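You operate a simulated robot arm through the tools that you are given. There is no shell and no other tool. Be economical: measure what you need, move in short steps, check, and stop when the job is done.

You run a simulated two-armed robot. Do the job below in one go: nothing can be reset, and whatever is moved stays where it is left.

Task
On the top of the plank bench, fold the blue cloth in half and then in half again.
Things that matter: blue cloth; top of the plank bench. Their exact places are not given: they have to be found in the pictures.

Only the result counts: the job must be done as asked and must still hold three seconds after the hand-in. Knocking over, shifting, dropping, spilling or breaking anything else fails it. Flat cloth is picked up by pressing the open fingertips on it (5 to 10 N) and closing them slowly along it; thin cloth reads only 2 to 8 mm in the jaws.

Robot
Two 7-joint arms with four-finger grippers on one trunk, on a base that drives. Base frame: it is fixed to the floor where the robot stands at the start and does not move with it; the origin is under the middle of the robot, x ahead of it, y to its left, z up; the surface under the hand at the start is at about z = 800. Lengths are in mm, angles in rad, forces in N, time in s.
The left shoulder is at the start at [40, 181, 1130], the right one opposite. With the tool pointing down near the work surface each hand reaches from about 320 to 840 mm from the robot's upright axis, wherever it stands, measured 20 degrees to its own side. Places, roughly: top of the plank bench [500, -500, 800]. Payload 3.67 kg a hand.
The TCP of each hand is the grasp point between the finger pads, 28 mm short of the fingertips. In the tool frame z runs along the fingers and y along their closing line. Largest opening 112 mm; the body of the gripper starts 73 mm behind the TCP.
Orientation is that of the tool frame in the base frame, as [roll, pitch, yaw] about the fixed x, y, z axes, in that order (R = Rz(yaw) Ry(pitch) Rx(roll)). With the fingers straight down and closing along the base's y, the tool's x points along the base's -x, its y along +y and its z along -z.

Tools
- The arms move only by the tool play_rows. It takes "left_steps", "right_steps" or both (then of equal length, played together; a hand with none holds still); each is a list of rows, each a list of 3 entries, a list of its own where there are three numbers: the opening, from 0 (shut) to 1 (fully open), then the shift along the tool's x, y, z in mm, then the turn, a rotation vector about the tool's x, y, z in rad. In form: [[gripper, [dx, dy, dz], [rx, ry, rz]], ...]. A call has 1 to 10 rows; each row shifts and turns the commanded pose from where the row before left it, along the tool's axes as they then stand. Each row takes 0.2 s and may step no farther than 50 mm and 0.15 rad from the row before; otherwise, or with a gripper value out of range, the whole call is refused. A pose out of reach is approached as far as the arm can. The call stops where the force on the tool passes 40 N (or 10 N more than at its start, if that is more) or the arm is blocked; 0.2 s more then pass. Each finger halts on what it meets, pressing with about 38 N; the grip force reading is that of the motor and also rises with nothing between the fingers. The clock runs only during rows and for 0.2 s after the last one: add rows that do not move to give the fingers time. It gives the time, the measured TCP pose, the force on the tool (base axes), the opening and the grip force at its end, in the units of the frame above (readings bear some noise), with the torque about the TCP (base axes, N m) and any sound that the robot's microphone picked up, and new pictures: "show" is both (left out), scene, wrist or none (wrist: the cameras of the hands that moved).
- Cameras (640 x 400 px; columns grow to the right, rows downward): "scene" is now at [96.2, -5.3, 1356.6]; the picture's right is [0.03, -1.00, 0.00], its down [-0.71, -0.02, -0.70] and it looks along [0.70, 0.02, -0.71] (base axes); focal length 249 px, centre (320, 200). "left" rides on the left gripper at [60, 18, -104] in its tool frame; the picture's right is [-0.29, 0.96, 0.00], its down [-0.80, -0.24, -0.55] and it looks along [-0.53, -0.16, 0.83] (tool axes); focal length 234 px, centre (320, 200). "right" rides on the right gripper at [60, -18, -104] in its tool frame; the picture's right is [0.29, 0.96, 0.00], its down [-0.80, 0.24, -0.55] and it looks along [-0.53, 0.16, 0.83] (tool axes); focal length 234 px, centre (320, 200).
- slide_trunk(by): slides the trunk up (or, below 0, down) by that many mm; the arms and the scene camera ride with it, the base frame stays. It gives what a move gives, with no picture.
- base_move(legs): drives the robot by 1 to 6 legs, each [ahead, left, turn to the left] in mm, mm and rad, along the robot's own axes; the way and the turn of a leg run together, so that a leg with both is an arc; at most 1500 mm and 3.142 rad a leg. The arms and the cameras ride along, it lands a little off, and it stops where it bumps. It gives what a move gives, and a new picture of the scene camera.
- pan_tilt(pan, tilt): turns the head with the scene camera to pan (to the left, within 1.501 rad either way) and tilt (down, from -0.506 to 1.204), counted from straight ahead of the robot. It gives what a move gives, and a new picture of the scene camera.
- measure_at(camera, pixels): for up to 12 pixels [column, row] of the newest picture of that camera ("zoom" is the newest enlarged one), the place [x, y, z] in the base frame of the surface seen there, good to about 2 mm, but the place of the scene camera against the robot may be out by one fixed shift of up to 18 mm in any direction. No time passes.
- zoom(camera, box): a new picture of the part [left, top, right, bottom] of that camera's present view, enlarged. No time passes.
- sign_off(): hands the job in; it is judged then, once.

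Keep the steps short. Do not move on a guess: measure, check each grasp and each placing, and mend mistakes. In all there are 80 turns and 260 pictures (those below and enlarged ones count). Leave the grippers open and the arms clear of the work at the hand-in unless told otherwise, and finish with a single line.

The tools are called by a JSON object that holds its "method" and its "body". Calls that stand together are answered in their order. play_rows: Moves the arms, as the interface text tells. Its arguments: {"type":"object","properties":{"left_steps":{"type":"array","items":{"type":"array"}},"right_steps":{"type":"array","items":{"type":"array"}},"show":{"type":"string","enum":["both","scene","wrist","none"]}},"required":[]} The other tools are called the same way: slide_trunk (by) slides the trunk up or down; base_move (legs) drives the base; pan_tilt (pan, tilt) turns the head that bears the scene camera; measure_at (camera, pixels) gives the place of the surface under pixels of a picture; zoom (camera, box) takes an enlarged picture of a part of a camera's view; sign_off () hands the job in.

At the start:

```text
t: 0.0
left_eef_pos: [545.3, 212.5, 934.1]
left_tcp_rot: [-3.141, 0.0, 3.141]
left_force: [-0.1, -0.8, -0.8]
left_ft_torque: [-0.01, 0.0, 0.0]
left_width: 112.2
left_finger_force: 0.1
right_eef_pos: [539.1, -198.2, 934.4]
right_tcp_rot: [-3.142, -0.001, -3.14]
right_force: [0.1, -0.4, 0.6]
right_ft_torque: [0.0, -0.03, -0.01]
right_width: 112.1
right_finger_force: 0.1
trunk travel left (down, up): [-250.0, 264.0]
robot x, y, heading: [2.2, -1.8, 0.0]
head pan, tilt: [0.03, 0.796]
```

scene: 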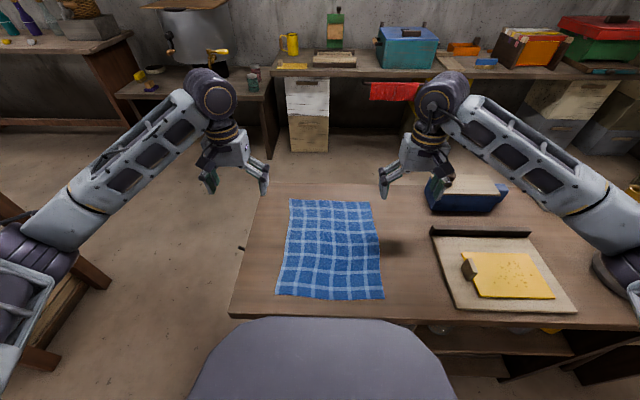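
right: 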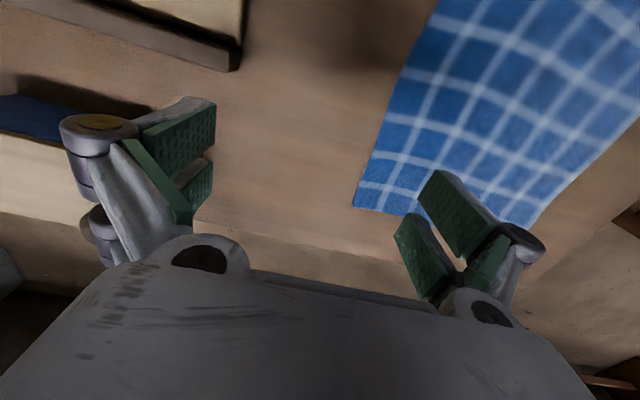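
left: 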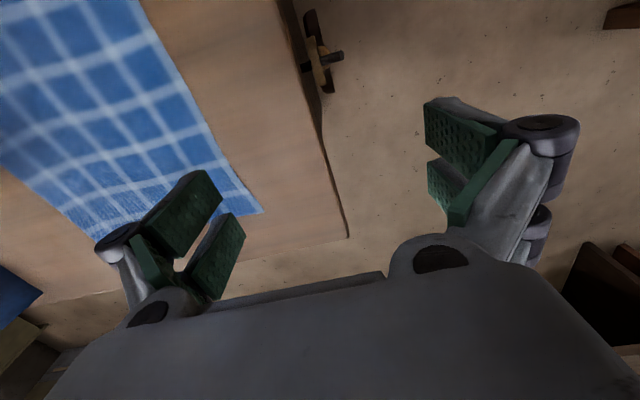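

The blue cloth lies on the bench, with corners near (290,199), (370,202), (383,298) and (277,295). I'll measure those, plus points along the cloth edges and on the bench.

{"method": "measure_at", "body": {"camera": "scene", "pixels": [[291, 200], [369, 203], [381, 297], [278, 294], [330, 202], [330, 297], [285, 245], [376, 248], [330, 250], [262, 250], [410, 250], [330, 310]]}}

{"method": "zoom", "body": {"camera": "scene", "box": [230, 180, 430, 320]}}

{"method": "measure_at", "body": {"camera": "right", "pixels": [[355, 206], [440, 5], [300, 120]]}}

{"method": "measure_at", "body": {"camera": "left", "pixels": [[258, 212], [138, 3], [280, 160]]}}

```text
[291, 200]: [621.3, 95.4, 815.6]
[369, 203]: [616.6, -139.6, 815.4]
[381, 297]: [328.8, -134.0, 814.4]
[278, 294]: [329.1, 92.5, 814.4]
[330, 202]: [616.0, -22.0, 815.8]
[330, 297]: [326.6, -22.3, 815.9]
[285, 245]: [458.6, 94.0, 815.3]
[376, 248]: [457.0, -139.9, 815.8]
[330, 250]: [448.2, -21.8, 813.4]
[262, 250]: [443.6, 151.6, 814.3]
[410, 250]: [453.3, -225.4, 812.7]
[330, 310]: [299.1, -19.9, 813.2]
```

```text
2.86 times, centred on (330, 250) of scene
```

zoom: 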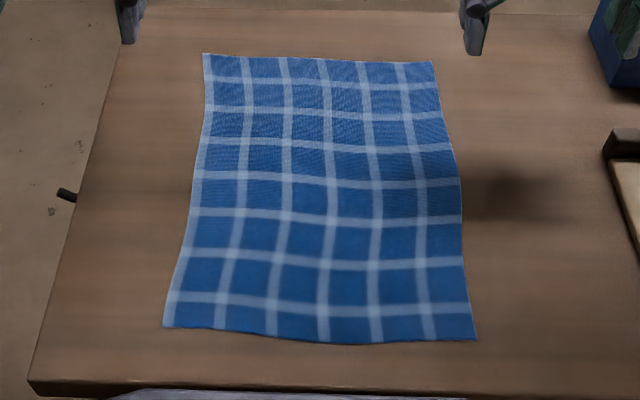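

```text
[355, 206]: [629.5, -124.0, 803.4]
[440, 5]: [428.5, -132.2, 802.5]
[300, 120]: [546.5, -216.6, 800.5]
```

```text
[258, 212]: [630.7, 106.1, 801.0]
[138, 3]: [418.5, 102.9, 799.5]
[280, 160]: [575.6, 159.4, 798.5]
```

Comparing the scene camera with the wrist cameras gives a scene correction of about (+10, +12, -14). The real cloth is then x 339–630, y -124–106, on the bench at z≈800. I'd like a bit more room to fold toward myself, so I'll look sideways and behind before backing up.

{"method": "pan_tilt", "body": {"pan": 1.5, "tilt": 0.6}}

{"method": "pan_tilt", "body": {"pan": -1.5, "tilt": 0.6}}

{"method": "pan_tilt", "body": {"pan": 0.03, "tilt": 0.85}}

```text
t: 1.6
left_eef_pos: [545.4, 212.6, 934.7]
left_tcp_rot: [3.141, 0.001, -3.14]
left_force: [0.4, 0.2, -0.7]
left_ft_torque: [0.0, 0.02, -0.03]
left_width: 111.9
left_finger_force: 0.0
right_eef_pos: [539.3, -196.8, 935.1]
right_tcp_rot: [-3.14, 0.0, -3.14]
right_force: [0.0, 0.6, -0.3]
right_ft_torque: [-0.02, 0.0, 0.01]
right_width: 112.1
right_finger_force: 0.0
trunk travel left (down, up): [-250.0, 264.0]
robot x, y, heading: [-1.6, 3.1, -0.003]
head pan, tilt: [1.499, 0.6]
```

scene: 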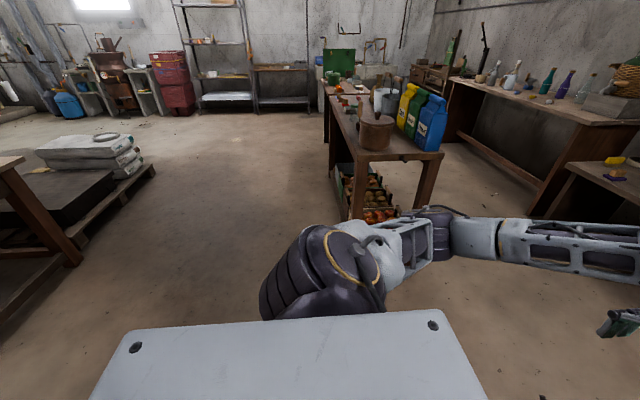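

```text
t: 4.2
left_eef_pos: [543.9, 212.1, 935.8]
left_tcp_rot: [3.141, 0.0, -3.141]
left_force: [-0.4, -0.3, -0.5]
left_ft_torque: [0.01, 0.0, 0.0]
left_width: 112.0
left_finger_force: 0.0
right_eef_pos: [538.6, -197.4, 935.7]
right_tcp_rot: [-3.14, 0.001, 3.139]
right_force: [0.0, -0.3, 0.3]
right_ft_torque: [-0.02, 0.02, -0.02]
right_width: 111.7
right_finger_force: 0.0
trunk travel left (down, up): [-250.0, 264.0]
robot x, y, heading: [-0.8, -3.3, -0.002]
head pan, tilt: [-1.499, 0.6]
```

scene: 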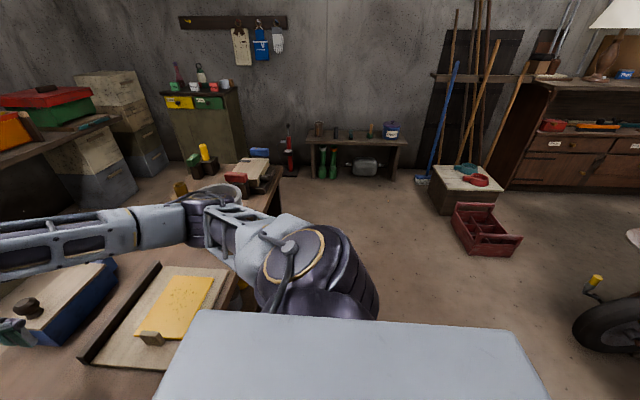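

```text
t: 5.8
left_eef_pos: [544.9, 212.7, 934.9]
left_tcp_rot: [-3.141, 0.002, 3.141]
left_force: [0.0, 0.9, -0.3]
left_ft_torque: [0.02, 0.01, -0.02]
left_width: 112.0
left_finger_force: 0.1
right_eef_pos: [540.0, -197.3, 935.0]
right_tcp_rot: [-3.141, 0.0, 3.141]
right_force: [0.4, 0.5, -0.4]
right_ft_torque: [0.0, -0.03, -0.01]
right_width: 111.9
right_finger_force: 0.0
trunk travel left (down, up): [-250.0, 264.0]
robot x, y, heading: [3.8, -0.5, -0.003]
head pan, tilt: [0.03, 0.85]
```

scene: 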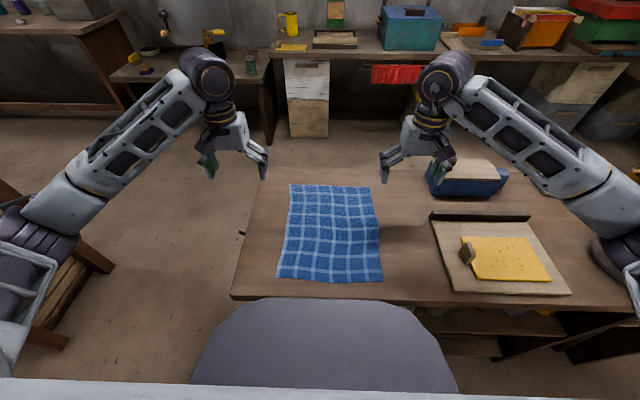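

The floor next to and behind me is clear. I'll back up 120 mm.

{"method": "base_move", "body": {"legs": [[-120, 0, 0]]}}

```text
t: 7.1
left_eef_pos: [423.4, 214.9, 936.0]
left_tcp_rot: [3.142, 0.0, -3.139]
left_force: [-0.5, -0.3, 0.4]
left_ft_torque: [-0.01, -0.03, 0.03]
left_width: 111.8
left_finger_force: 0.1
right_eef_pos: [418.0, -196.0, 935.2]
right_tcp_rot: [3.141, 0.001, -3.139]
right_force: [0.5, 0.3, 0.2]
right_ft_torque: [0.0, 0.0, -0.01]
right_width: 111.7
right_finger_force: 0.0
trunk travel left (down, up): [-250.0, 264.0]
robot x, y, heading: [-122.2, -3.7, 0.002]
head pan, tilt: [0.03, 0.85]
```

scene: 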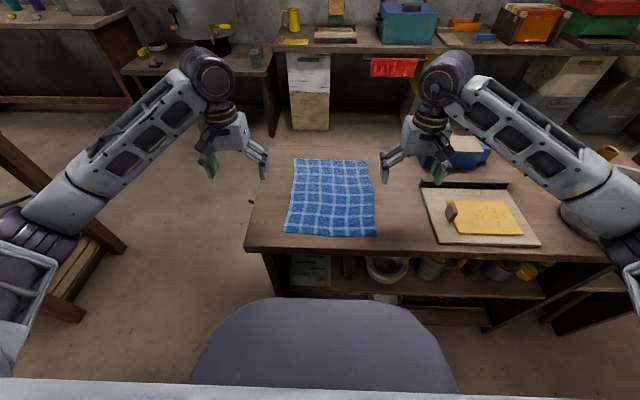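

Next I'll bring both hands above the far corners, with the jaws opened to about 40 mm.

{"method": "play_rows", "body": {"left_steps": [[0.36, [-40, -26.6, 8], [0, 0, 0]], [0.36, [-40, -26.6, 8], [0, 0, 0]], [0.36, [-40, -26.6, 8], [0, 0, 0]], [0.36, [-40, -26.6, 8], [0, 0, 0]], [0.36, [-40, -26.6, 8], [0, 0, 0]], [0.36, [0, 0, 0], [0, 0, 0]]], "right_steps": [[0.36, [-40.4, 18.8, 8], [0, 0, 0]], [0.36, [-40.4, 18.8, 8], [0, 0, 0]], [0.36, [-40.4, 18.8, 8], [0, 0, 0]], [0.36, [-40.4, 18.8, 8], [0, 0, 0]], [0.36, [-40.4, 18.8, 8], [0, 0, 0]], [0.36, [0, 0, 0], [0, 0, 0]]]}}

```text
t: 8.5
left_eef_pos: [623.6, 80.3, 893.7]
left_tcp_rot: [3.141, 0.0, -3.141]
left_force: [-0.4, -0.5, 0.3]
left_ft_torque: [-0.03, 0.01, 0.05]
left_width: 40.4
left_finger_force: 0.1
right_eef_pos: [619.0, -100.8, 896.1]
right_tcp_rot: [-3.14, -0.001, -3.138]
right_force: [-0.1, 0.5, 0.0]
right_ft_torque: [-0.04, 0.03, 0.01]
right_width: 40.5
right_finger_force: 0.1
trunk travel left (down, up): [-250.0, 264.0]
robot x, y, heading: [-121.2, 0.6, 0.0]
head pan, tilt: [0.03, 0.85]
```

scene: 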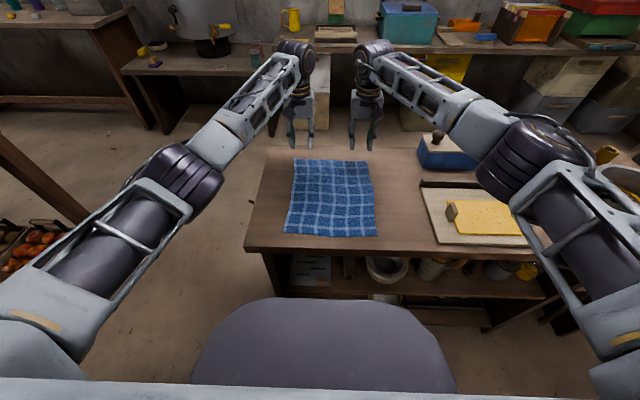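
right: 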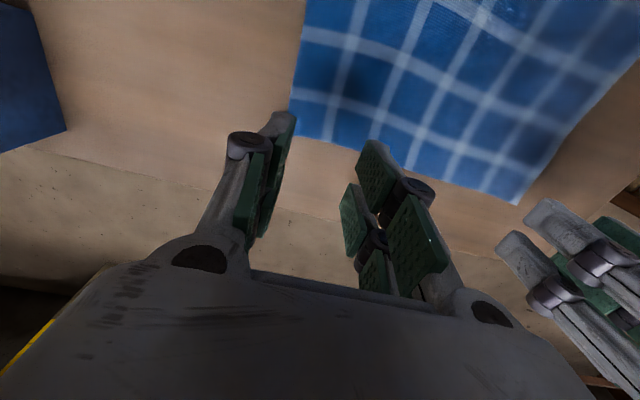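
left: 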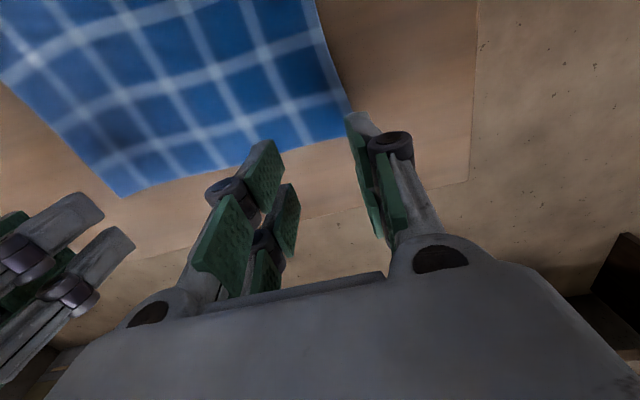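

Now I'll measure the corners again with the closer wrist cameras.

{"method": "measure_at", "body": {"camera": "right", "pixels": [[293, 135], [370, 145], [296, 95], [516, 202], [260, 120]]}}

{"method": "measure_at", "body": {"camera": "left", "pixels": [[348, 108], [295, 143], [330, 60], [125, 194], [385, 120]]}}

{"method": "measure_at", "body": {"camera": "scene", "pixels": [[294, 160], [367, 162], [375, 235], [286, 232]]}}

```text
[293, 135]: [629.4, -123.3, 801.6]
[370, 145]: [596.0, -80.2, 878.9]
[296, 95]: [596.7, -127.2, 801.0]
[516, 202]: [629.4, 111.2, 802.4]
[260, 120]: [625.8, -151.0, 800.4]
```

```text
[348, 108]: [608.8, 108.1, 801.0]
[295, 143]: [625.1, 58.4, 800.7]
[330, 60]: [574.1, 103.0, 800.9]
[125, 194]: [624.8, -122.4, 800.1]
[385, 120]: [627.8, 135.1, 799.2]
```

```text
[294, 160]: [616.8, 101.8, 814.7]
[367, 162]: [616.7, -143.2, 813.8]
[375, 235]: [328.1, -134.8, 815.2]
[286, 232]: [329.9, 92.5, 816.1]
```

The far edge is at x≈628. I'll centre both hands at x≈617 and go down to just above the cloth.

{"method": "play_rows", "body": {"left_steps": [[0.36, [6, -2, 20], [0, 0, 0]], [0.36, [0, 0, 20], [0, 0, 0]], [0.36, [0, 0, 18], [0, 0, 0]], [0.36, [0, 0, 0], [0, 0, 0]]], "right_steps": [[0.36, [2, 4, 20], [0, 0, 0]], [0.36, [0, 0, 20], [0, 0, 0]], [0.36, [0, 0, 18], [0, 0, 0]], [0.36, [0, 0, 0], [0, 0, 0]]], "show": "wrist"}}

```text
t: 9.5
left_eef_pos: [619.0, 79.2, 835.7]
left_tcp_rot: [3.141, 0.0, -3.14]
left_force: [-0.3, 0.0, -0.5]
left_ft_torque: [0.01, -0.04, 0.01]
left_width: 40.2
left_finger_force: 0.0
right_eef_pos: [617.7, -98.6, 835.9]
right_tcp_rot: [3.14, 0.001, -3.138]
right_force: [-0.3, 0.0, 0.5]
right_ft_torque: [-0.01, 0.0, 0.02]
right_width: 40.5
right_finger_force: 0.1
trunk travel left (down, up): [-250.0, 264.0]
robot x, y, heading: [-118.9, 1.0, 0.003]
head pan, tilt: [0.03, 0.85]
```

right: 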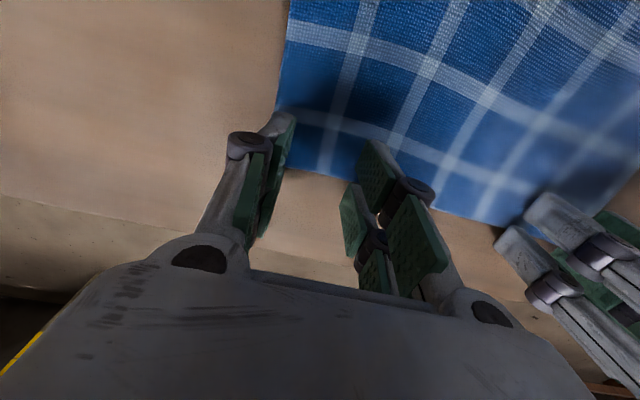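
left: 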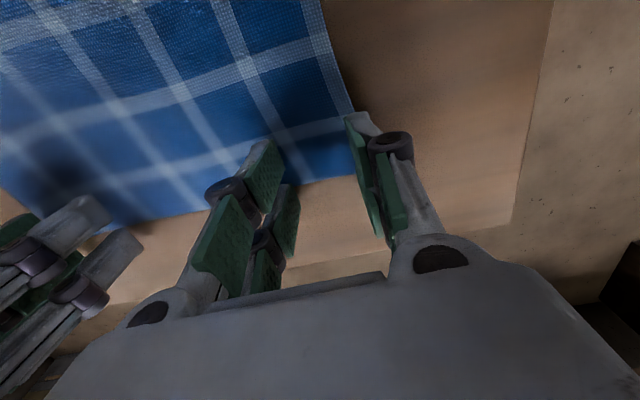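

The fingertips are about 6 mm above the cloth. I'll press down in small steps and watch the force.

{"method": "play_rows", "body": {"left_steps": [[0.36, [0, 0, 3], [0, 0, 0]], [0.36, [0, 0, 2], [0, 0, 0]], [0.36, [0, 0, 1.5], [0, 0, 0]]], "right_steps": [[0.36, [0, 0, 3], [0, 0, 0]], [0.36, [0, 0, 2], [0, 0, 0]], [0.36, [0, 0, 1.5], [0, 0, 0]]], "show": "none"}}

```text
t: 10.3
left_eef_pos: [618.5, 78.5, 828.4]
left_tcp_rot: [-3.141, -0.002, -3.139]
left_force: [-0.2, -0.8, 0.9]
left_ft_torque: [-0.03, -0.02, 0.01]
left_width: 40.2
left_finger_force: 0.1
right_eef_pos: [618.5, -98.4, 829.7]
right_tcp_rot: [-3.142, 0.001, -3.139]
right_force: [-0.8, -0.1, 0.5]
right_ft_torque: [0.02, 0.0, 0.0]
right_width: 40.2
right_finger_force: 0.2
trunk travel left (down, up): [-250.0, 264.0]
robot x, y, heading: [-121.0, 1.9, 0.001]
head pan, tilt: [0.03, 0.85]
```

{"method": "play_rows", "body": {"left_steps": [[0.36, [0, 0, 1], [0, 0, 0]], [0.36, [0, 0, 1], [0, 0, 0]]], "right_steps": [[0.36, [0, 0, 1], [0, 0, 0]], [0.36, [0, 0, 1], [0, 0, 0]]], "show": "none"}}

```text
t: 10.9
left_eef_pos: [618.0, 79.1, 829.6]
left_tcp_rot: [-3.141, 0.0, -3.141]
left_force: [-0.2, 1.2, 3.8]
left_ft_torque: [0.08, 0.02, -0.02]
left_width: 40.4
left_finger_force: 0.2
right_eef_pos: [618.9, -98.5, 828.4]
right_tcp_rot: [-3.141, 0.0, -3.139]
right_force: [-0.3, 0.1, 0.9]
right_ft_torque: [-0.06, 0.03, 0.01]
right_width: 40.2
right_finger_force: 0.2
trunk travel left (down, up): [-250.0, 264.0]
robot x, y, heading: [-120.4, 1.5, 0.0]
head pan, tilt: [0.03, 0.85]
```

The left hand now reads 3.8 N and the right hand about 1 N. I'll go a little further.

{"method": "play_rows", "body": {"left_steps": [[0.36, [0, 0, 0.7], [0, 0, 0]], [0.36, [0, 0, 0], [0, 0, 0]]], "right_steps": [[0.36, [0, 0, 1], [0, 0, 0]], [0.36, [0, 0, 0.7], [0, 0, 0]]], "show": "none"}}

```text
t: 11.5
left_eef_pos: [618.2, 79.1, 828.6]
left_tcp_rot: [-3.141, 0.002, -3.14]
left_force: [2.3, 0.0, 5.9]
left_ft_torque: [0.12, -0.01, -0.03]
left_width: 40.6
left_finger_force: 0.0
right_eef_pos: [619.3, -97.9, 828.4]
right_tcp_rot: [3.141, 0.001, -3.139]
right_force: [0.7, 0.3, 6.7]
right_ft_torque: [-0.1, 0.05, 0.03]
right_width: 40.2
right_finger_force: 0.1
trunk travel left (down, up): [-250.0, 264.0]
robot x, y, heading: [-120.8, 2.6, 0.002]
head pan, tilt: [0.03, 0.85]
```

Both hands are pressing at about 6 N, so I'll close them slowly.

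{"method": "play_rows", "body": {"left_steps": [[0.32, [0, 0, 0], [0, 0, 0]], [0.28, [0, 0, 0], [0, 0, 0]], [0.24, [0, 0, 0], [0, 0, 0]], [0.2, [0, 0, 0], [0, 0, 0]], [0.16, [0, 0, 0], [0, 0, 0]], [0.12, [0, 0, 0], [0, 0, 0]], [0.08, [0, 0, 0], [0, 0, 0]], [0.04, [0, 0, 0], [0, 0, 0]], [0, [0, 0, 0], [0, 0, 0]], [0, [0, 0, 0], [0, 0, 0]]], "right_steps": [[0.32, [0, 0, 0], [0, 0, 0]], [0.28, [0, 0, 0], [0, 0, 0]], [0.24, [0, 0, 0], [0, 0, 0]], [0.2, [0, 0, 0], [0, 0, 0]], [0.16, [0, 0, 0], [0, 0, 0]], [0.12, [0, 0, 0], [0, 0, 0]], [0.08, [0, 0, 0], [0, 0, 0]], [0.04, [0, 0, 0], [0, 0, 0]], [0, [0, 0, 0], [0, 0, 0]], [0, [0, 0, 0], [0, 0, 0]]], "show": "wrist"}}

```text
t: 13.7
left_eef_pos: [618.6, 78.9, 828.1]
left_tcp_rot: [3.142, 0.0, -3.139]
left_force: [-1.1, -1.1, 5.2]
left_ft_torque: [-0.05, 0.1, -0.02]
left_width: 2.1
left_finger_force: 38.2
right_eef_pos: [618.3, -98.6, 826.6]
right_tcp_rot: [-3.142, 0.0, -3.141]
right_force: [0.8, 0.3, 1.6]
right_ft_torque: [-0.01, 0.01, -0.04]
right_width: 2.3
right_finger_force: 39.9
trunk travel left (down, up): [-250.0, 264.0]
robot x, y, heading: [-121.9, -5.5, -0.001]
head pan, tilt: [0.03, 0.85]
```

right: 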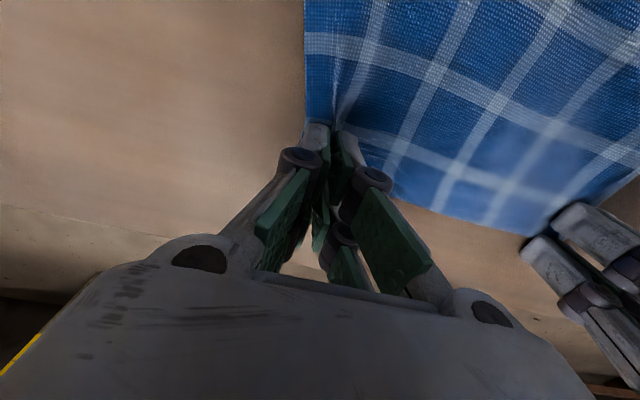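
left: 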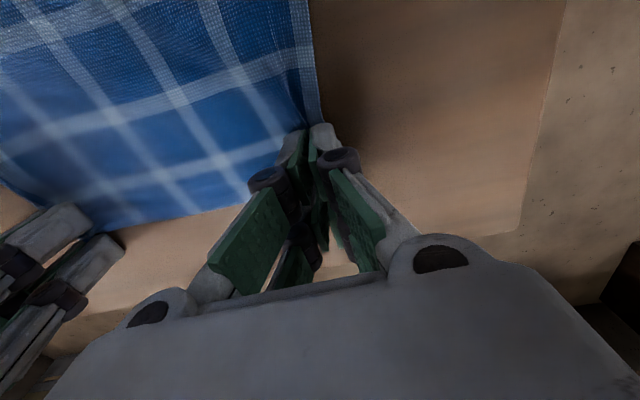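

The jaws read 2.1 and 2.3 mm, and cloth is gathered in both. I'll lift 40 mm to test the grip.

{"method": "play_rows", "body": {"left_steps": [[0, [5, 0, -15], [0, 0, 0]], [0, [5, 0, -15], [0, 0, 0]], [0, [8, 0, -15], [0, 0, 0]]], "right_steps": [[0, [5, 0, -15], [0, 0, 0]], [0, [5, 0, -15], [0, 0, 0]], [0, [8, 0, -15], [0, 0, 0]]]}}

```text
t: 14.5
left_eef_pos: [600.4, 79.6, 872.8]
left_tcp_rot: [3.141, 0.0, -3.139]
left_force: [0.4, -1.6, 0.4]
left_ft_torque: [-0.02, -0.02, 0.01]
left_width: 1.6
left_finger_force: 37.1
right_eef_pos: [601.2, -98.9, 873.1]
right_tcp_rot: [3.141, 0.001, -3.14]
right_force: [-0.3, 2.5, -0.3]
right_ft_torque: [0.01, 0.0, -0.01]
right_width: 2.5
right_finger_force: 39.6
trunk travel left (down, up): [-250.0, 264.0]
robot x, y, heading: [-115.8, 0.3, 0.001]
head pan, tilt: [0.03, 0.85]
```

scene: 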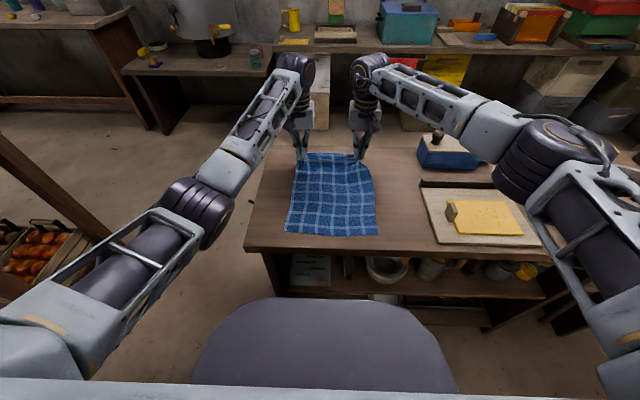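
right: 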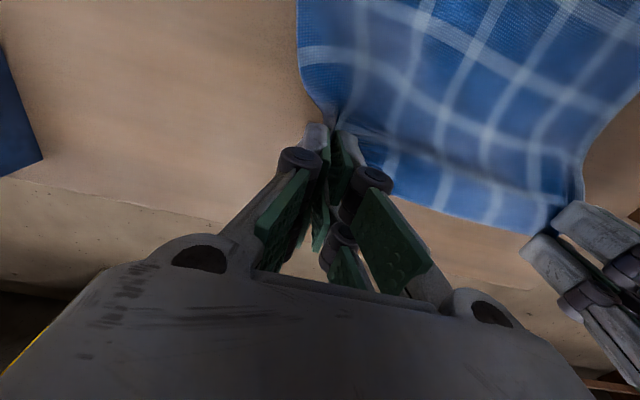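
left: 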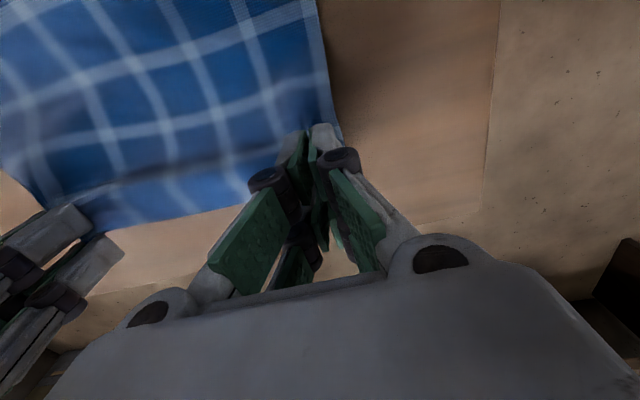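

Both corners hold. Now the first half of the fold arc: up and toward me, over the fold line at x≈484.

{"method": "play_rows", "body": {"left_steps": [[0, [10, 0, -17], [0, 0, 0]], [0, [10, 0, -17], [0, 0, 0]], [0, [15, 0, -12], [0, 0, 0]], [0, [15, 0, -12], [0, 0, 0]], [0, [15, 0, -8], [0, 0, 0]], [0, [15, 0, -7], [0, 0, 0]], [0, [18, 0, -2], [0, 0, 0]], [0, [18, 0, -2], [0, 0, 0]]], "right_steps": [[0, [10, 0, -17], [0, 0, 0]], [0, [10, 0, -17], [0, 0, 0]], [0, [15, 0, -12], [0, 0, 0]], [0, [15, 0, -12], [0, 0, 0]], [0, [15, 0, -8], [0, 0, 0]], [0, [15, 0, -7], [0, 0, 0]], [0, [18, 0, -2], [0, 0, 0]], [0, [18, 0, -2], [0, 0, 0]]]}}

```text
t: 16.3
left_eef_pos: [484.6, 78.5, 951.5]
left_tcp_rot: [3.142, 0.0, -3.14]
left_force: [-0.1, -1.3, -0.4]
left_ft_torque: [-0.04, -0.01, 0.0]
left_width: 1.5
left_finger_force: 37.0
right_eef_pos: [484.6, -99.3, 949.7]
right_tcp_rot: [3.141, 0.0, -3.14]
right_force: [0.2, 2.6, 0.5]
right_ft_torque: [0.03, -0.01, 0.0]
right_width: 2.0
right_finger_force: 36.6
trunk travel left (down, up): [-250.0, 264.0]
robot x, y, heading: [-119.4, -1.3, 0.0]
head pan, tilt: [0.03, 0.85]
```

scene: 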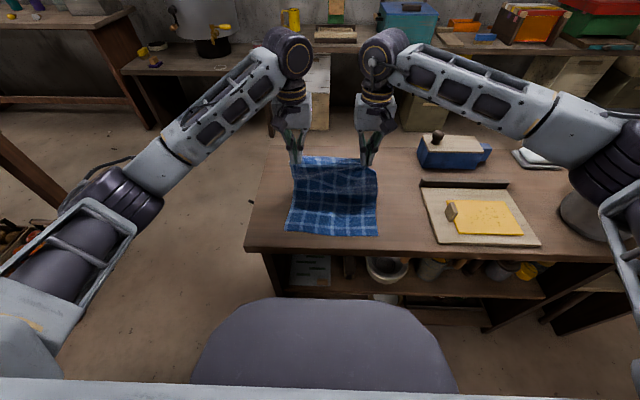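
right: 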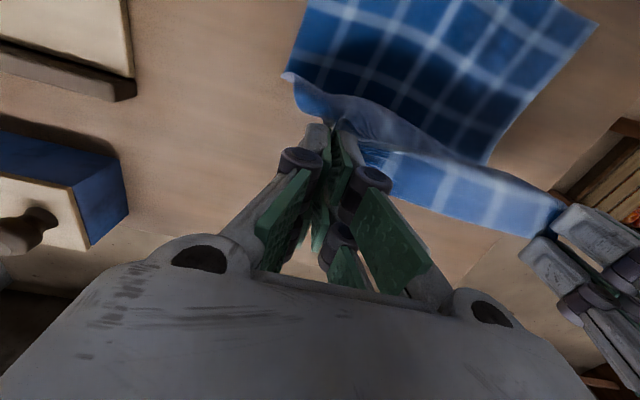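
left: 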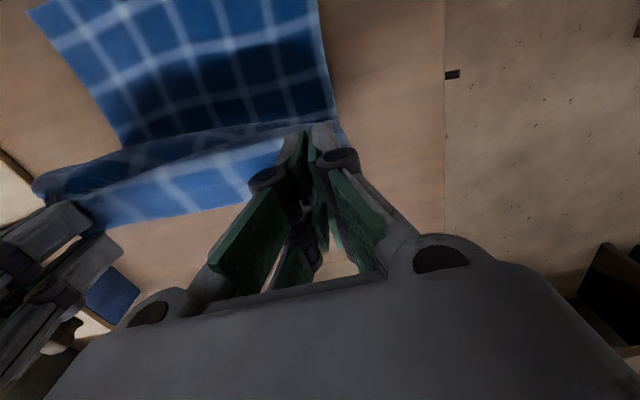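

The cloth is hanging well. For the second half I'll come down toward the near edge while tilting the fingers forward, so the cloth trails away from me.

{"method": "play_rows", "body": {"left_steps": [[0, [31.8, 0, 2.1], [0, -0.1, 0]], [0, [33.9, 0, 9.2], [0, -0.1, 0]], [0, [30.9, 0, 12.8], [0, -0.1, 0]], [0, [28.4, 0, 15.2], [0, -0.1, 0]], [0, [25.5, 0, 15.5], [0, -0.1, 0]], [0, [18.4, 0, 12.8], [0, 0, 0]]], "right_steps": [[0, [31.8, 0, 2.1], [0, -0.1, 0]], [0, [33.9, 0, 9.2], [0, -0.1, 0]], [0, [30.9, 0, 12.8], [0, -0.1, 0]], [0, [28.4, 0, 15.2], [0, -0.1, 0]], [0, [25.5, 0, 15.5], [0, -0.1, 0]], [0, [18.4, 0, 12.8], [0, 0, 0]]]}}

```text
t: 17.7
left_eef_pos: [342.7, 78.0, 848.8]
left_tcp_rot: [3.141, 0.501, -3.139]
left_force: [0.3, -1.7, -0.5]
left_ft_torque: [0.01, 0.03, -0.06]
left_width: 1.6
left_finger_force: 37.9
right_eef_pos: [342.2, -99.7, 847.1]
right_tcp_rot: [3.14, 0.5, -3.139]
right_force: [0.4, 1.5, -1.2]
right_ft_torque: [-0.01, -0.02, 0.02]
right_width: 2.5
right_finger_force: 39.3
trunk travel left (down, up): [-250.0, 264.0]
robot x, y, heading: [-120.8, -1.2, 0.001]
head pan, tilt: [0.03, 0.85]
```

scene: 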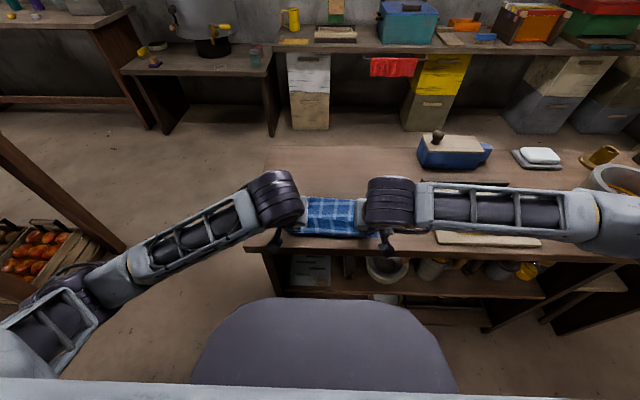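
right: 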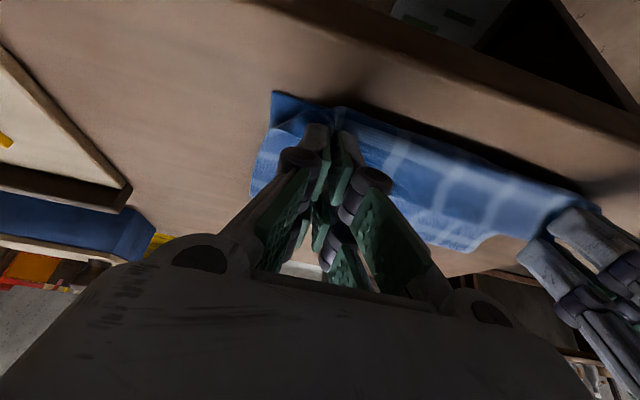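
left: 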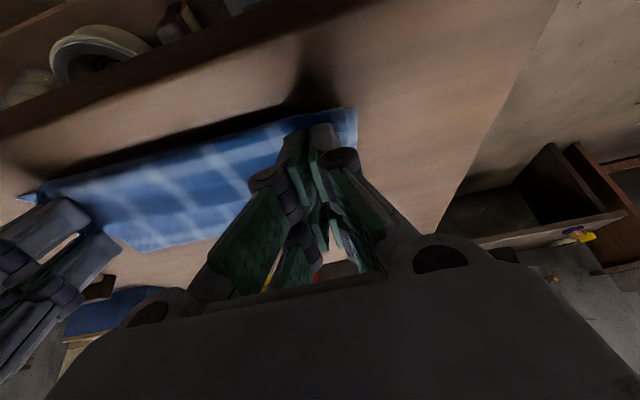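

The cloth is folding. I'll check where the held edge sits relative to the bottom layer's near edge.

{"method": "zoom", "body": {"camera": "left", "box": [0, 60, 400, 310]}}

{"method": "measure_at", "body": {"camera": "left", "pixels": [[353, 110], [250, 130], [60, 182], [355, 145], [150, 250], [150, 160], [150, 140]]}}

{"method": "measure_at", "body": {"camera": "right", "pixels": [[275, 95], [300, 105], [420, 130], [252, 190], [470, 250], [570, 192]]}}

```text
1.60 times, centred on (200, 185) of left
```

zoom: 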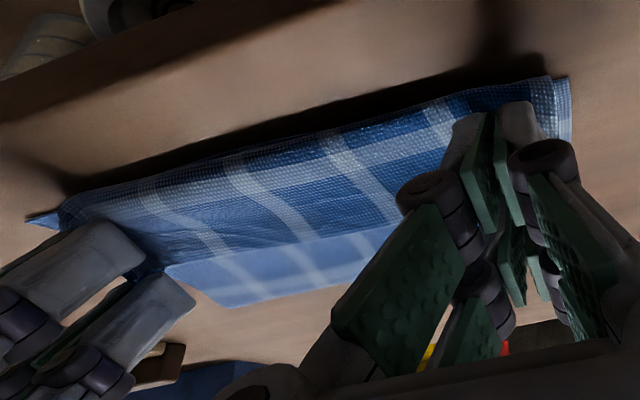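

```text
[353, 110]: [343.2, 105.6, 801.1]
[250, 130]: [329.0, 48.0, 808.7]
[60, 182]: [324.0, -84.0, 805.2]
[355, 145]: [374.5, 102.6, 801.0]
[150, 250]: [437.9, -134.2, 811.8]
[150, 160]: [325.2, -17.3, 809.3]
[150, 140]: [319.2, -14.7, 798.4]
```

```text
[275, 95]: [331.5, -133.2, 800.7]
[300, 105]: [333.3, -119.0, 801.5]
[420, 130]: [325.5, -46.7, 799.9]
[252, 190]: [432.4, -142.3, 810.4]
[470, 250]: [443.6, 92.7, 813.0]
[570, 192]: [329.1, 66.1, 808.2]
```

{"method": "zoom", "body": {"camera": "right", "box": [230, 70, 630, 320]}}

```text
1.60 times, centred on (430, 195) of right
```

zoom: 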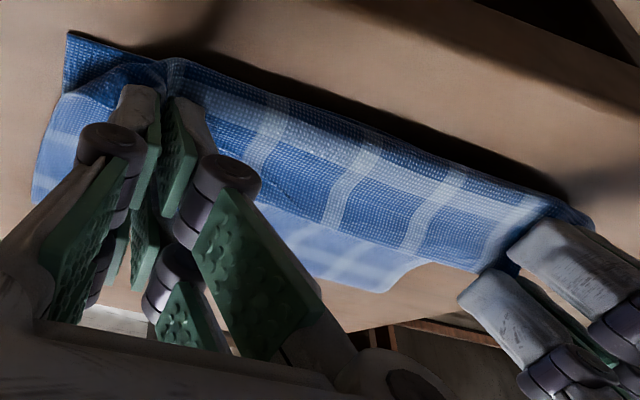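

The held edge is roughly over the bottom layer's near edge. I'll lower the tips by about 18 mm.

{"method": "play_rows", "body": {"left_steps": [[0, [2, 0, 5.8], [0, 0, 0]], [0, [2, 0, 5.8], [0, 0, 0]], [0, [2, 0, 5.8], [0, 0, 0]]], "right_steps": [[0, [2, 0, 5.8], [0, 0, 0]], [0, [2, 0, 5.8], [0, 0, 0]], [0, [2, 0, 5.8], [0, 0, 0]]], "show": "wrist"}}

```text
t: 18.7
left_eef_pos: [346.1, 77.6, 835.0]
left_tcp_rot: [-3.138, 0.51, -3.136]
left_force: [-1.9, 1.1, 12.4]
left_ft_torque: [0.07, 0.25, 0.0]
left_width: 1.3
left_finger_force: 37.4
right_eef_pos: [347.7, -97.0, 836.3]
right_tcp_rot: [3.136, 0.516, 3.141]
right_force: [-1.4, 0.0, 15.7]
right_ft_torque: [-0.03, 0.25, 0.01]
right_width: 2.0
right_finger_force: 36.5
trunk travel left (down, up): [-250.0, 264.0]
robot x, y, heading: [-121.1, -3.9, -0.0]
head pan, tilt: [0.03, 0.85]
stopped in row 3 (right hand): the force on the tool passed its limit at 47 N (the readings are from after the stop); the commanded pose is now the measured one
```

right: 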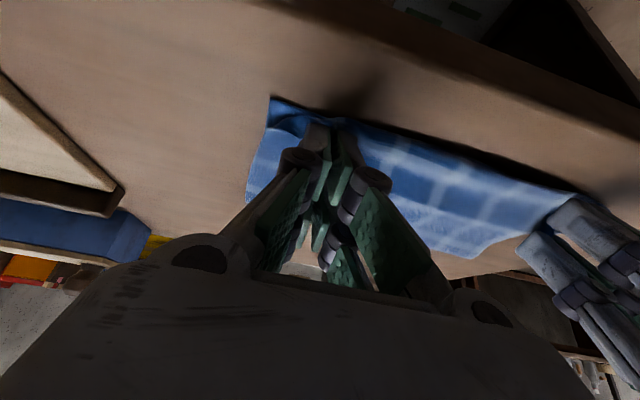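
left: 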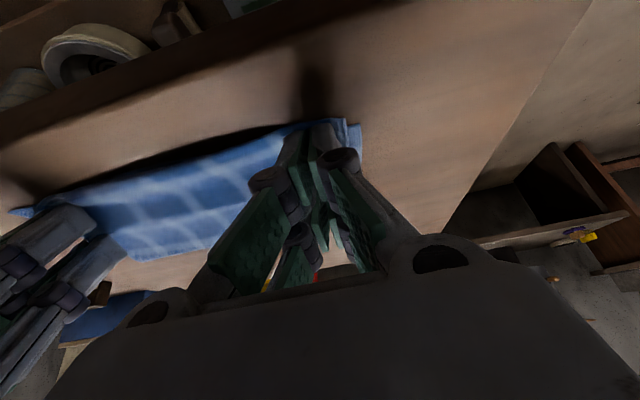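

The tips are on the cloth stack at about 12–15 N. I'll ease up a touch and open slowly.

{"method": "play_rows", "body": {"left_steps": [[0, [0, 0, -1], [0, 0, 0]], [0.05, [0, 0, 0], [0, 0, 0]], [0.1, [0, 0, 0], [0, 0, 0]], [0.15, [0, 0, 0], [0, 0, 0]], [0.2, [0, 0, 0], [0, 0, 0]], [0.25, [0, 0, 0], [0, 0, 0]]], "right_steps": [[0, [0, 0, -1], [0, 0, 0]], [0.05, [0, 0, 0], [0, 0, 0]], [0.1, [0, 0, 0], [0, 0, 0]], [0.15, [0, 0, 0], [0, 0, 0]], [0.2, [0, 0, 0], [0, 0, 0]], [0.25, [0, 0, 0], [0, 0, 0]]], "show": "wrist"}}

```text
t: 20.1
left_eef_pos: [344.6, 78.6, 834.1]
left_tcp_rot: [-3.14, 0.504, -3.14]
left_force: [2.5, -0.6, 7.5]
left_ft_torque: [-0.06, 0.05, 0.03]
left_width: 33.3
left_finger_force: 2.8
right_eef_pos: [344.9, -97.2, 835.2]
right_tcp_rot: [3.138, 0.509, -3.14]
right_force: [-4.7, -1.9, 22.6]
right_ft_torque: [-0.02, 0.35, 0.0]
right_width: 26.0
right_finger_force: 9.9
trunk travel left (down, up): [-250.0, 264.0]
robot x, y, heading: [-120.0, -1.4, 0.004]
head pan, tilt: [0.03, 0.85]
```

right: 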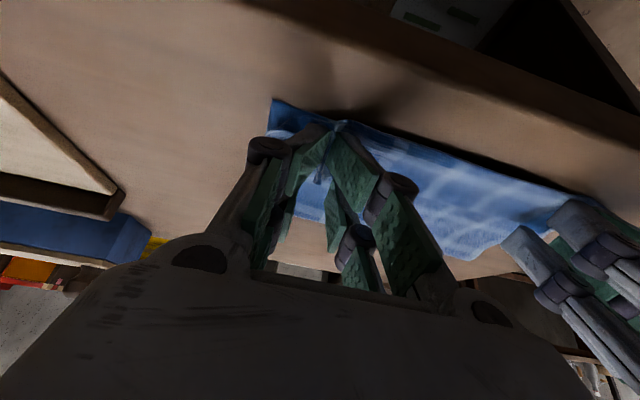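
left: 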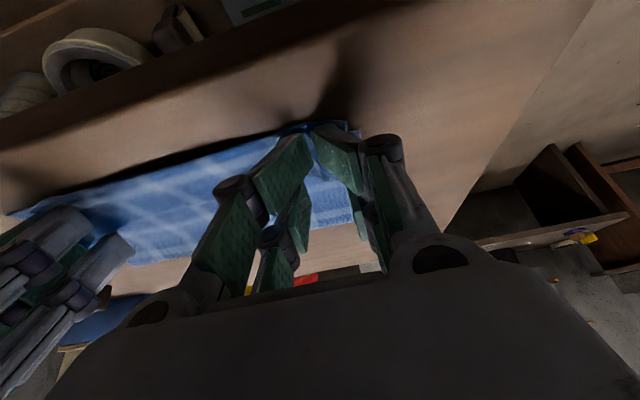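

Both jaws are open. I'll lift straight up first, then back away.

{"method": "play_rows", "body": {"left_steps": [[0.25, [-2.9, 0, -5.3], [0, 0, 0]], [0.3, [-4.8, 0, -8.8], [0, 0, 0]], [0.3, [-9.6, 0, -17.6], [0, 0, 0]], [0.3, [-14.4, 0, -26.3], [0, 0, 0]], [0.3, [0, 0, -45], [0, 0, 0]], [0.3, [0, 15, -45], [0, 0.1, 0]], [0.3, [0, 40, -20], [0, 0.1, 0]], [0.3, [0, 45, 0], [0, 0.1, 0]], [0.3, [0, 45, 0], [0, 0.1, 0]], [0.3, [0, 45, 0], [0, 0.1, 0]]], "right_steps": [[0.25, [-2.9, 0, -5.3], [0, 0, 0]], [0.3, [-4.8, 0, -8.8], [0, 0, 0]], [0.3, [-9.6, 0, -17.6], [0, 0, 0]], [0.3, [-14.4, 0, -26.3], [0, 0, 0]], [0.3, [0, 0, -45], [0, 0, 0]], [0.3, [0, -15, -45], [0, 0.1, 0]], [0.3, [0, -40, -20], [0, 0.1, 0]], [0.3, [0, -45, 0], [0, 0.1, 0]], [0.3, [0, -45, 0], [0, 0.1, 0]], [0.3, [0, -45, 0], [0, 0.1, 0]]], "show": "scene"}}

{"method": "zoom", "body": {"camera": "scene", "box": [250, 150, 410, 250]}}

```text
t: 22.3
left_eef_pos: [294.2, 267.2, 997.7]
left_tcp_rot: [-3.14, 0.005, -3.139]
left_force: [0.1, 0.5, 0.3]
left_ft_torque: [0.0, 0.02, 0.02]
left_width: 33.7
left_finger_force: 0.0
right_eef_pos: [295.4, -287.8, 996.1]
right_tcp_rot: [3.137, 0.009, -3.139]
right_force: [0.0, 0.3, 0.1]
right_ft_torque: [0.01, -0.02, -0.02]
right_width: 33.5
right_finger_force: 0.0
trunk travel left (down, up): [-250.0, 264.0]
robot x, y, heading: [-125.1, 4.7, 0.002]
head pan, tilt: [0.03, 0.85]
```

scene: 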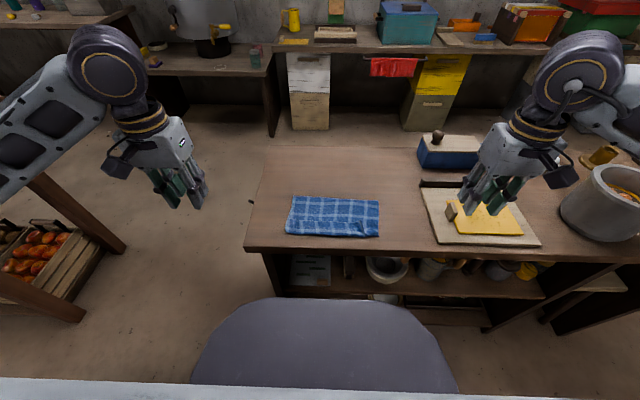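

```text
4.00 times, centred on (330, 200) of scene
```

zoom: 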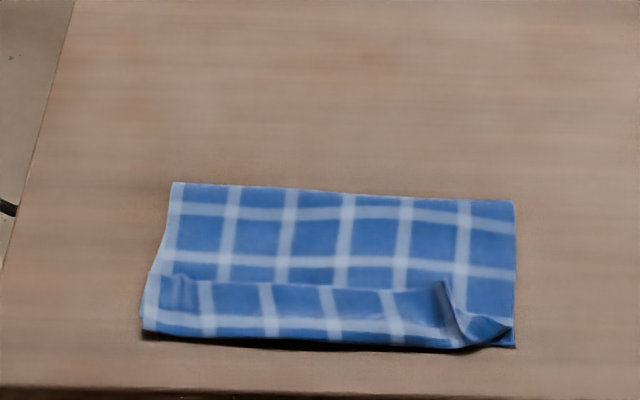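

The first fold is down, but there seems to be a small flipped hem or ridge along the near strip. I'll look closer and measure it.

{"method": "zoom", "body": {"camera": "scene", "box": [275, 190, 390, 245]}}

{"method": "measure_at", "body": {"camera": "scene", "pixels": [[294, 197], [378, 201], [378, 236], [286, 232], [330, 199], [330, 210], [330, 218], [330, 222], [330, 226], [330, 230], [330, 234], [361, 225]]}}

```text
5.57 times, centred on (332, 218) of scene
```

zoom: 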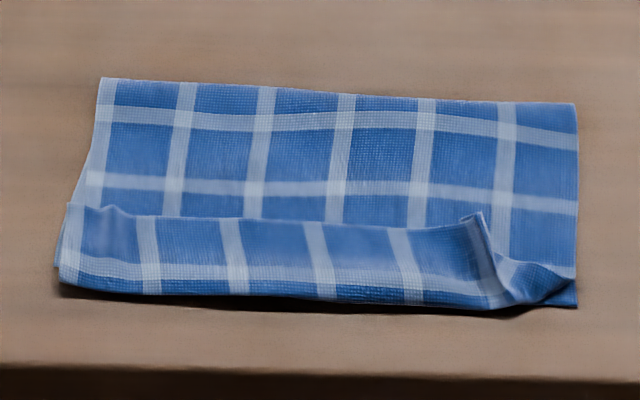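

```text
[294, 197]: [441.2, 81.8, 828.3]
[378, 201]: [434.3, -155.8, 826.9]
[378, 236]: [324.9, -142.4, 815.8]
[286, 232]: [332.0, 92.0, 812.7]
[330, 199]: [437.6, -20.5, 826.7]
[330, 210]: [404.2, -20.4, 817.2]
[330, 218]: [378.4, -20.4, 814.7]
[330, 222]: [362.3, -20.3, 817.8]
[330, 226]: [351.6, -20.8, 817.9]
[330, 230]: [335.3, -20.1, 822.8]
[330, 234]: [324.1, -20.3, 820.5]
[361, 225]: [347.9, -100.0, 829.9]
```

The top layer's last ~40 mm is turned back as a hem, and the fold line is at x≈455 instead of 484. I'll re-grip the hem edge and lay it properly. First I'll measure the raised ridges at the hem ends.

{"method": "measure_at", "body": {"camera": "zoom", "pixels": [[72, 207], [95, 205], [112, 208], [150, 218], [100, 230], [470, 216], [480, 214], [485, 225], [495, 245], [440, 226], [520, 270], [300, 222]]}}

{"method": "pan_tilt", "body": {"pan": 0.03, "tilt": 0.9}}

{"method": "zoom", "body": {"camera": "scene", "box": [280, 180, 340, 230]}}

{"method": "zoom", "body": {"camera": "scene", "box": [330, 180, 390, 230]}}

```text
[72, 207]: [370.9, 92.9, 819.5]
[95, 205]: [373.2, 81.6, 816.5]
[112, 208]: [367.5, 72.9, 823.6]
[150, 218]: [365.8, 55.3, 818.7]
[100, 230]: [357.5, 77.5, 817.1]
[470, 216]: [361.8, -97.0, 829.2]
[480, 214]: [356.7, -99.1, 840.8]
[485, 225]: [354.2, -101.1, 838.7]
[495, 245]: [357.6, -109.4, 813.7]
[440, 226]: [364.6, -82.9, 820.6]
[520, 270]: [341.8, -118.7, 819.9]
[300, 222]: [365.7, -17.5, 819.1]
```

```text
t: 22.9
left_eef_pos: [294.3, 268.2, 997.8]
left_tcp_rot: [-3.14, 0.005, -3.139]
left_force: [0.1, -0.4, 0.3]
left_ft_torque: [0.02, -0.01, -0.01]
left_width: 33.6
left_finger_force: 0.0
right_eef_pos: [296.1, -288.7, 996.6]
right_tcp_rot: [3.14, 0.01, -3.14]
right_force: [-0.3, 0.0, -0.2]
right_ft_torque: [0.0, 0.04, -0.02]
right_width: 33.7
right_finger_force: 0.1
trunk travel left (down, up): [-250.0, 264.0]
robot x, y, heading: [-120.1, -2.1, 0.003]
head pan, tilt: [0.03, 0.901]
```

scene: 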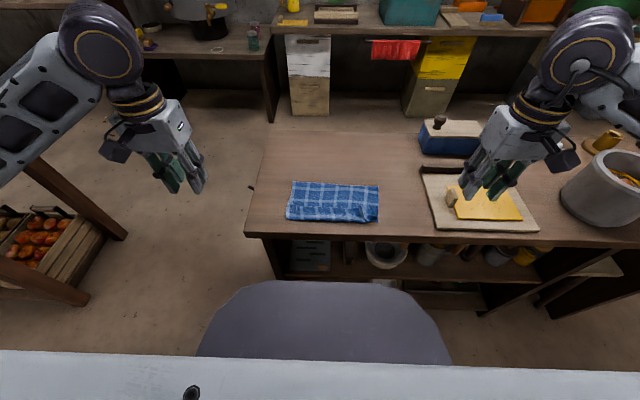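

```text
8.00 times, centred on (310, 205) of scene
```

zoom: 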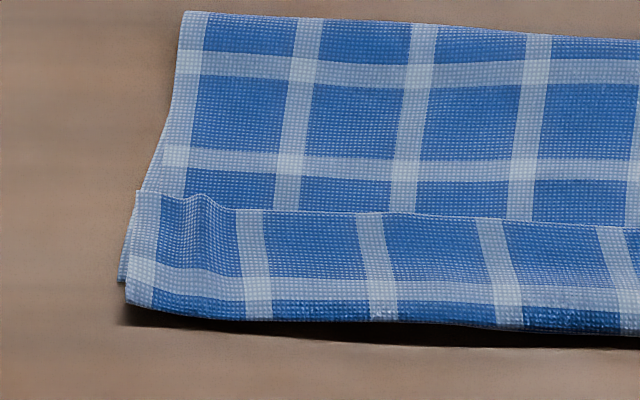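

```text
8.00 times, centred on (360, 205) of scene
```

zoom: 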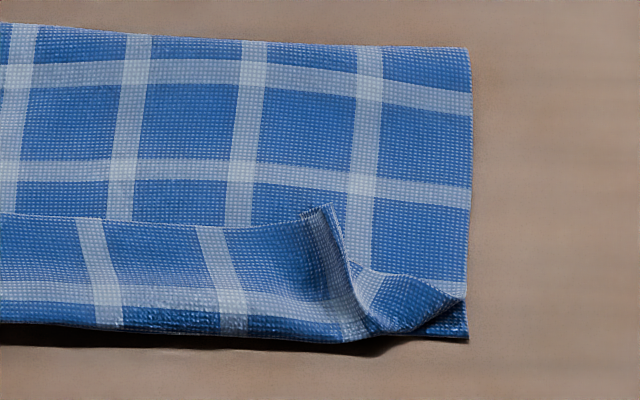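

Both hem ends have upright ridges: right at about (367,-87,826), left at about (378,85,809). I'll bring the hands over them.

{"method": "play_rows", "body": {"left_steps": [[0.36, [-13, -30.5, 21], [0, 0, 0]], [0.36, [-13, -30.5, 21], [0, 0, 0]], [0.36, [-13, -30.5, 21], [0, 0, 0]], [0.36, [-13, -30.5, 21], [0, 0, 0]], [0.36, [-13, -30.5, 21], [0, 0, 0]], [0.36, [-13, -30.5, 21], [0, 0, 0]], [0.36, [0, 0, 0], [0, 0, 0]]], "right_steps": [[0.36, [-11.8, 33.3, 21], [0, 0, 0]], [0.36, [-11.8, 33.3, 21], [0, 0, 0]], [0.36, [-11.8, 33.3, 21], [0, 0, 0]], [0.36, [-11.8, 33.3, 21], [0, 0, 0]], [0.36, [-11.8, 33.3, 21], [0, 0, 0]], [0.36, [-11.8, 33.3, 21], [0, 0, 0]], [0.36, [0, 0, 0], [0, 0, 0]]], "show": "wrist"}}

```text
t: 24.5
left_eef_pos: [371.1, 87.0, 871.8]
left_tcp_rot: [-3.139, 0.006, -3.138]
left_force: [-1.2, 0.4, 0.3]
left_ft_torque: [0.03, -0.05, 0.0]
left_width: 40.4
left_finger_force: 0.1
right_eef_pos: [365.7, -86.2, 873.0]
right_tcp_rot: [3.139, 0.009, -3.139]
right_force: [-0.4, 0.8, 0.4]
right_ft_torque: [0.01, -0.02, 0.03]
right_width: 40.4
right_finger_force: 0.2
trunk travel left (down, up): [-250.0, 264.0]
robot x, y, heading: [-121.1, 0.1, -0.002]
head pan, tilt: [0.03, 0.901]
```

right: 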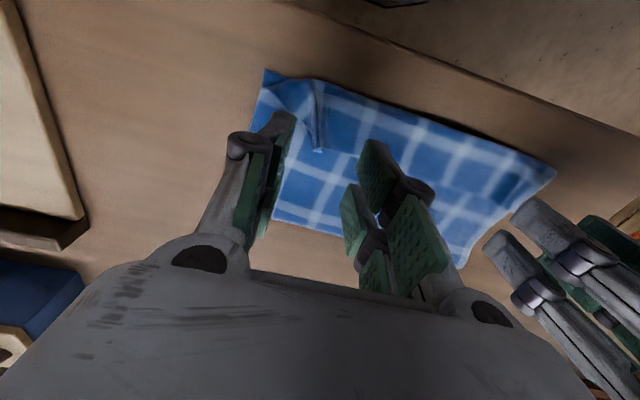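
left: 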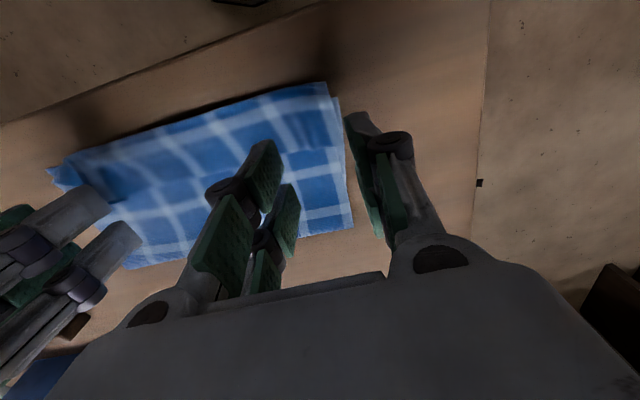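

{"method": "zoom", "body": {"camera": "left", "box": [160, 70, 400, 220]}}

{"method": "zoom", "body": {"camera": "right", "box": [220, 50, 460, 200]}}

{"method": "measure_at", "body": {"camera": "right", "pixels": [[319, 150], [317, 125], [312, 85], [300, 130], [340, 150], [350, 155], [265, 72]]}}

{"method": "measure_at", "body": {"camera": "left", "pixels": [[326, 85], [335, 145], [305, 150], [285, 145], [270, 125], [300, 120], [350, 225]]}}

```text
2.67 times, centred on (280, 145) of left
```

zoom: 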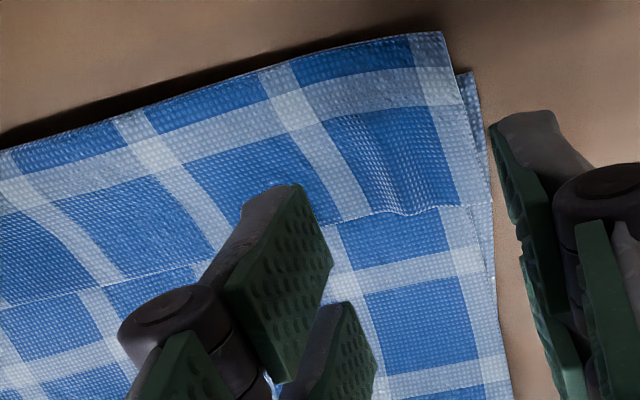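

```text
2.67 times, centred on (340, 125) of right
```

zoom: 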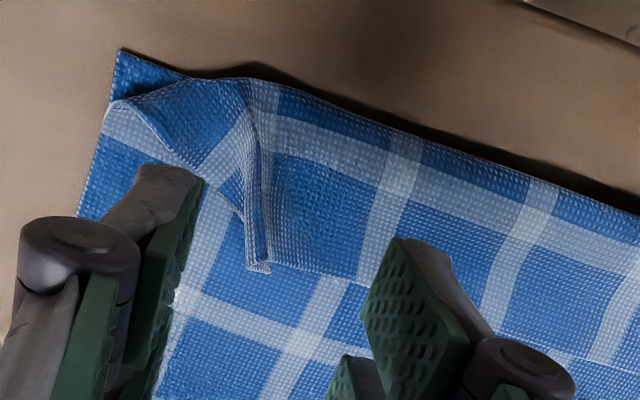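

```text
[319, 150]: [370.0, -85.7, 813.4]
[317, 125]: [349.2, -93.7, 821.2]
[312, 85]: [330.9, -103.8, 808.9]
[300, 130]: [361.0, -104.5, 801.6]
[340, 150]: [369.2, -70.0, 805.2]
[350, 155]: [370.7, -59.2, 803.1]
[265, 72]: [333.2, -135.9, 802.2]
```

```text
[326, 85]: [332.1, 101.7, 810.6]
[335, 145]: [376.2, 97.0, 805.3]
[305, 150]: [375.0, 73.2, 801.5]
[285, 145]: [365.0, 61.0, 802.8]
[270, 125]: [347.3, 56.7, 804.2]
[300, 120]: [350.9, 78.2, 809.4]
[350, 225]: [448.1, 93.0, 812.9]
```

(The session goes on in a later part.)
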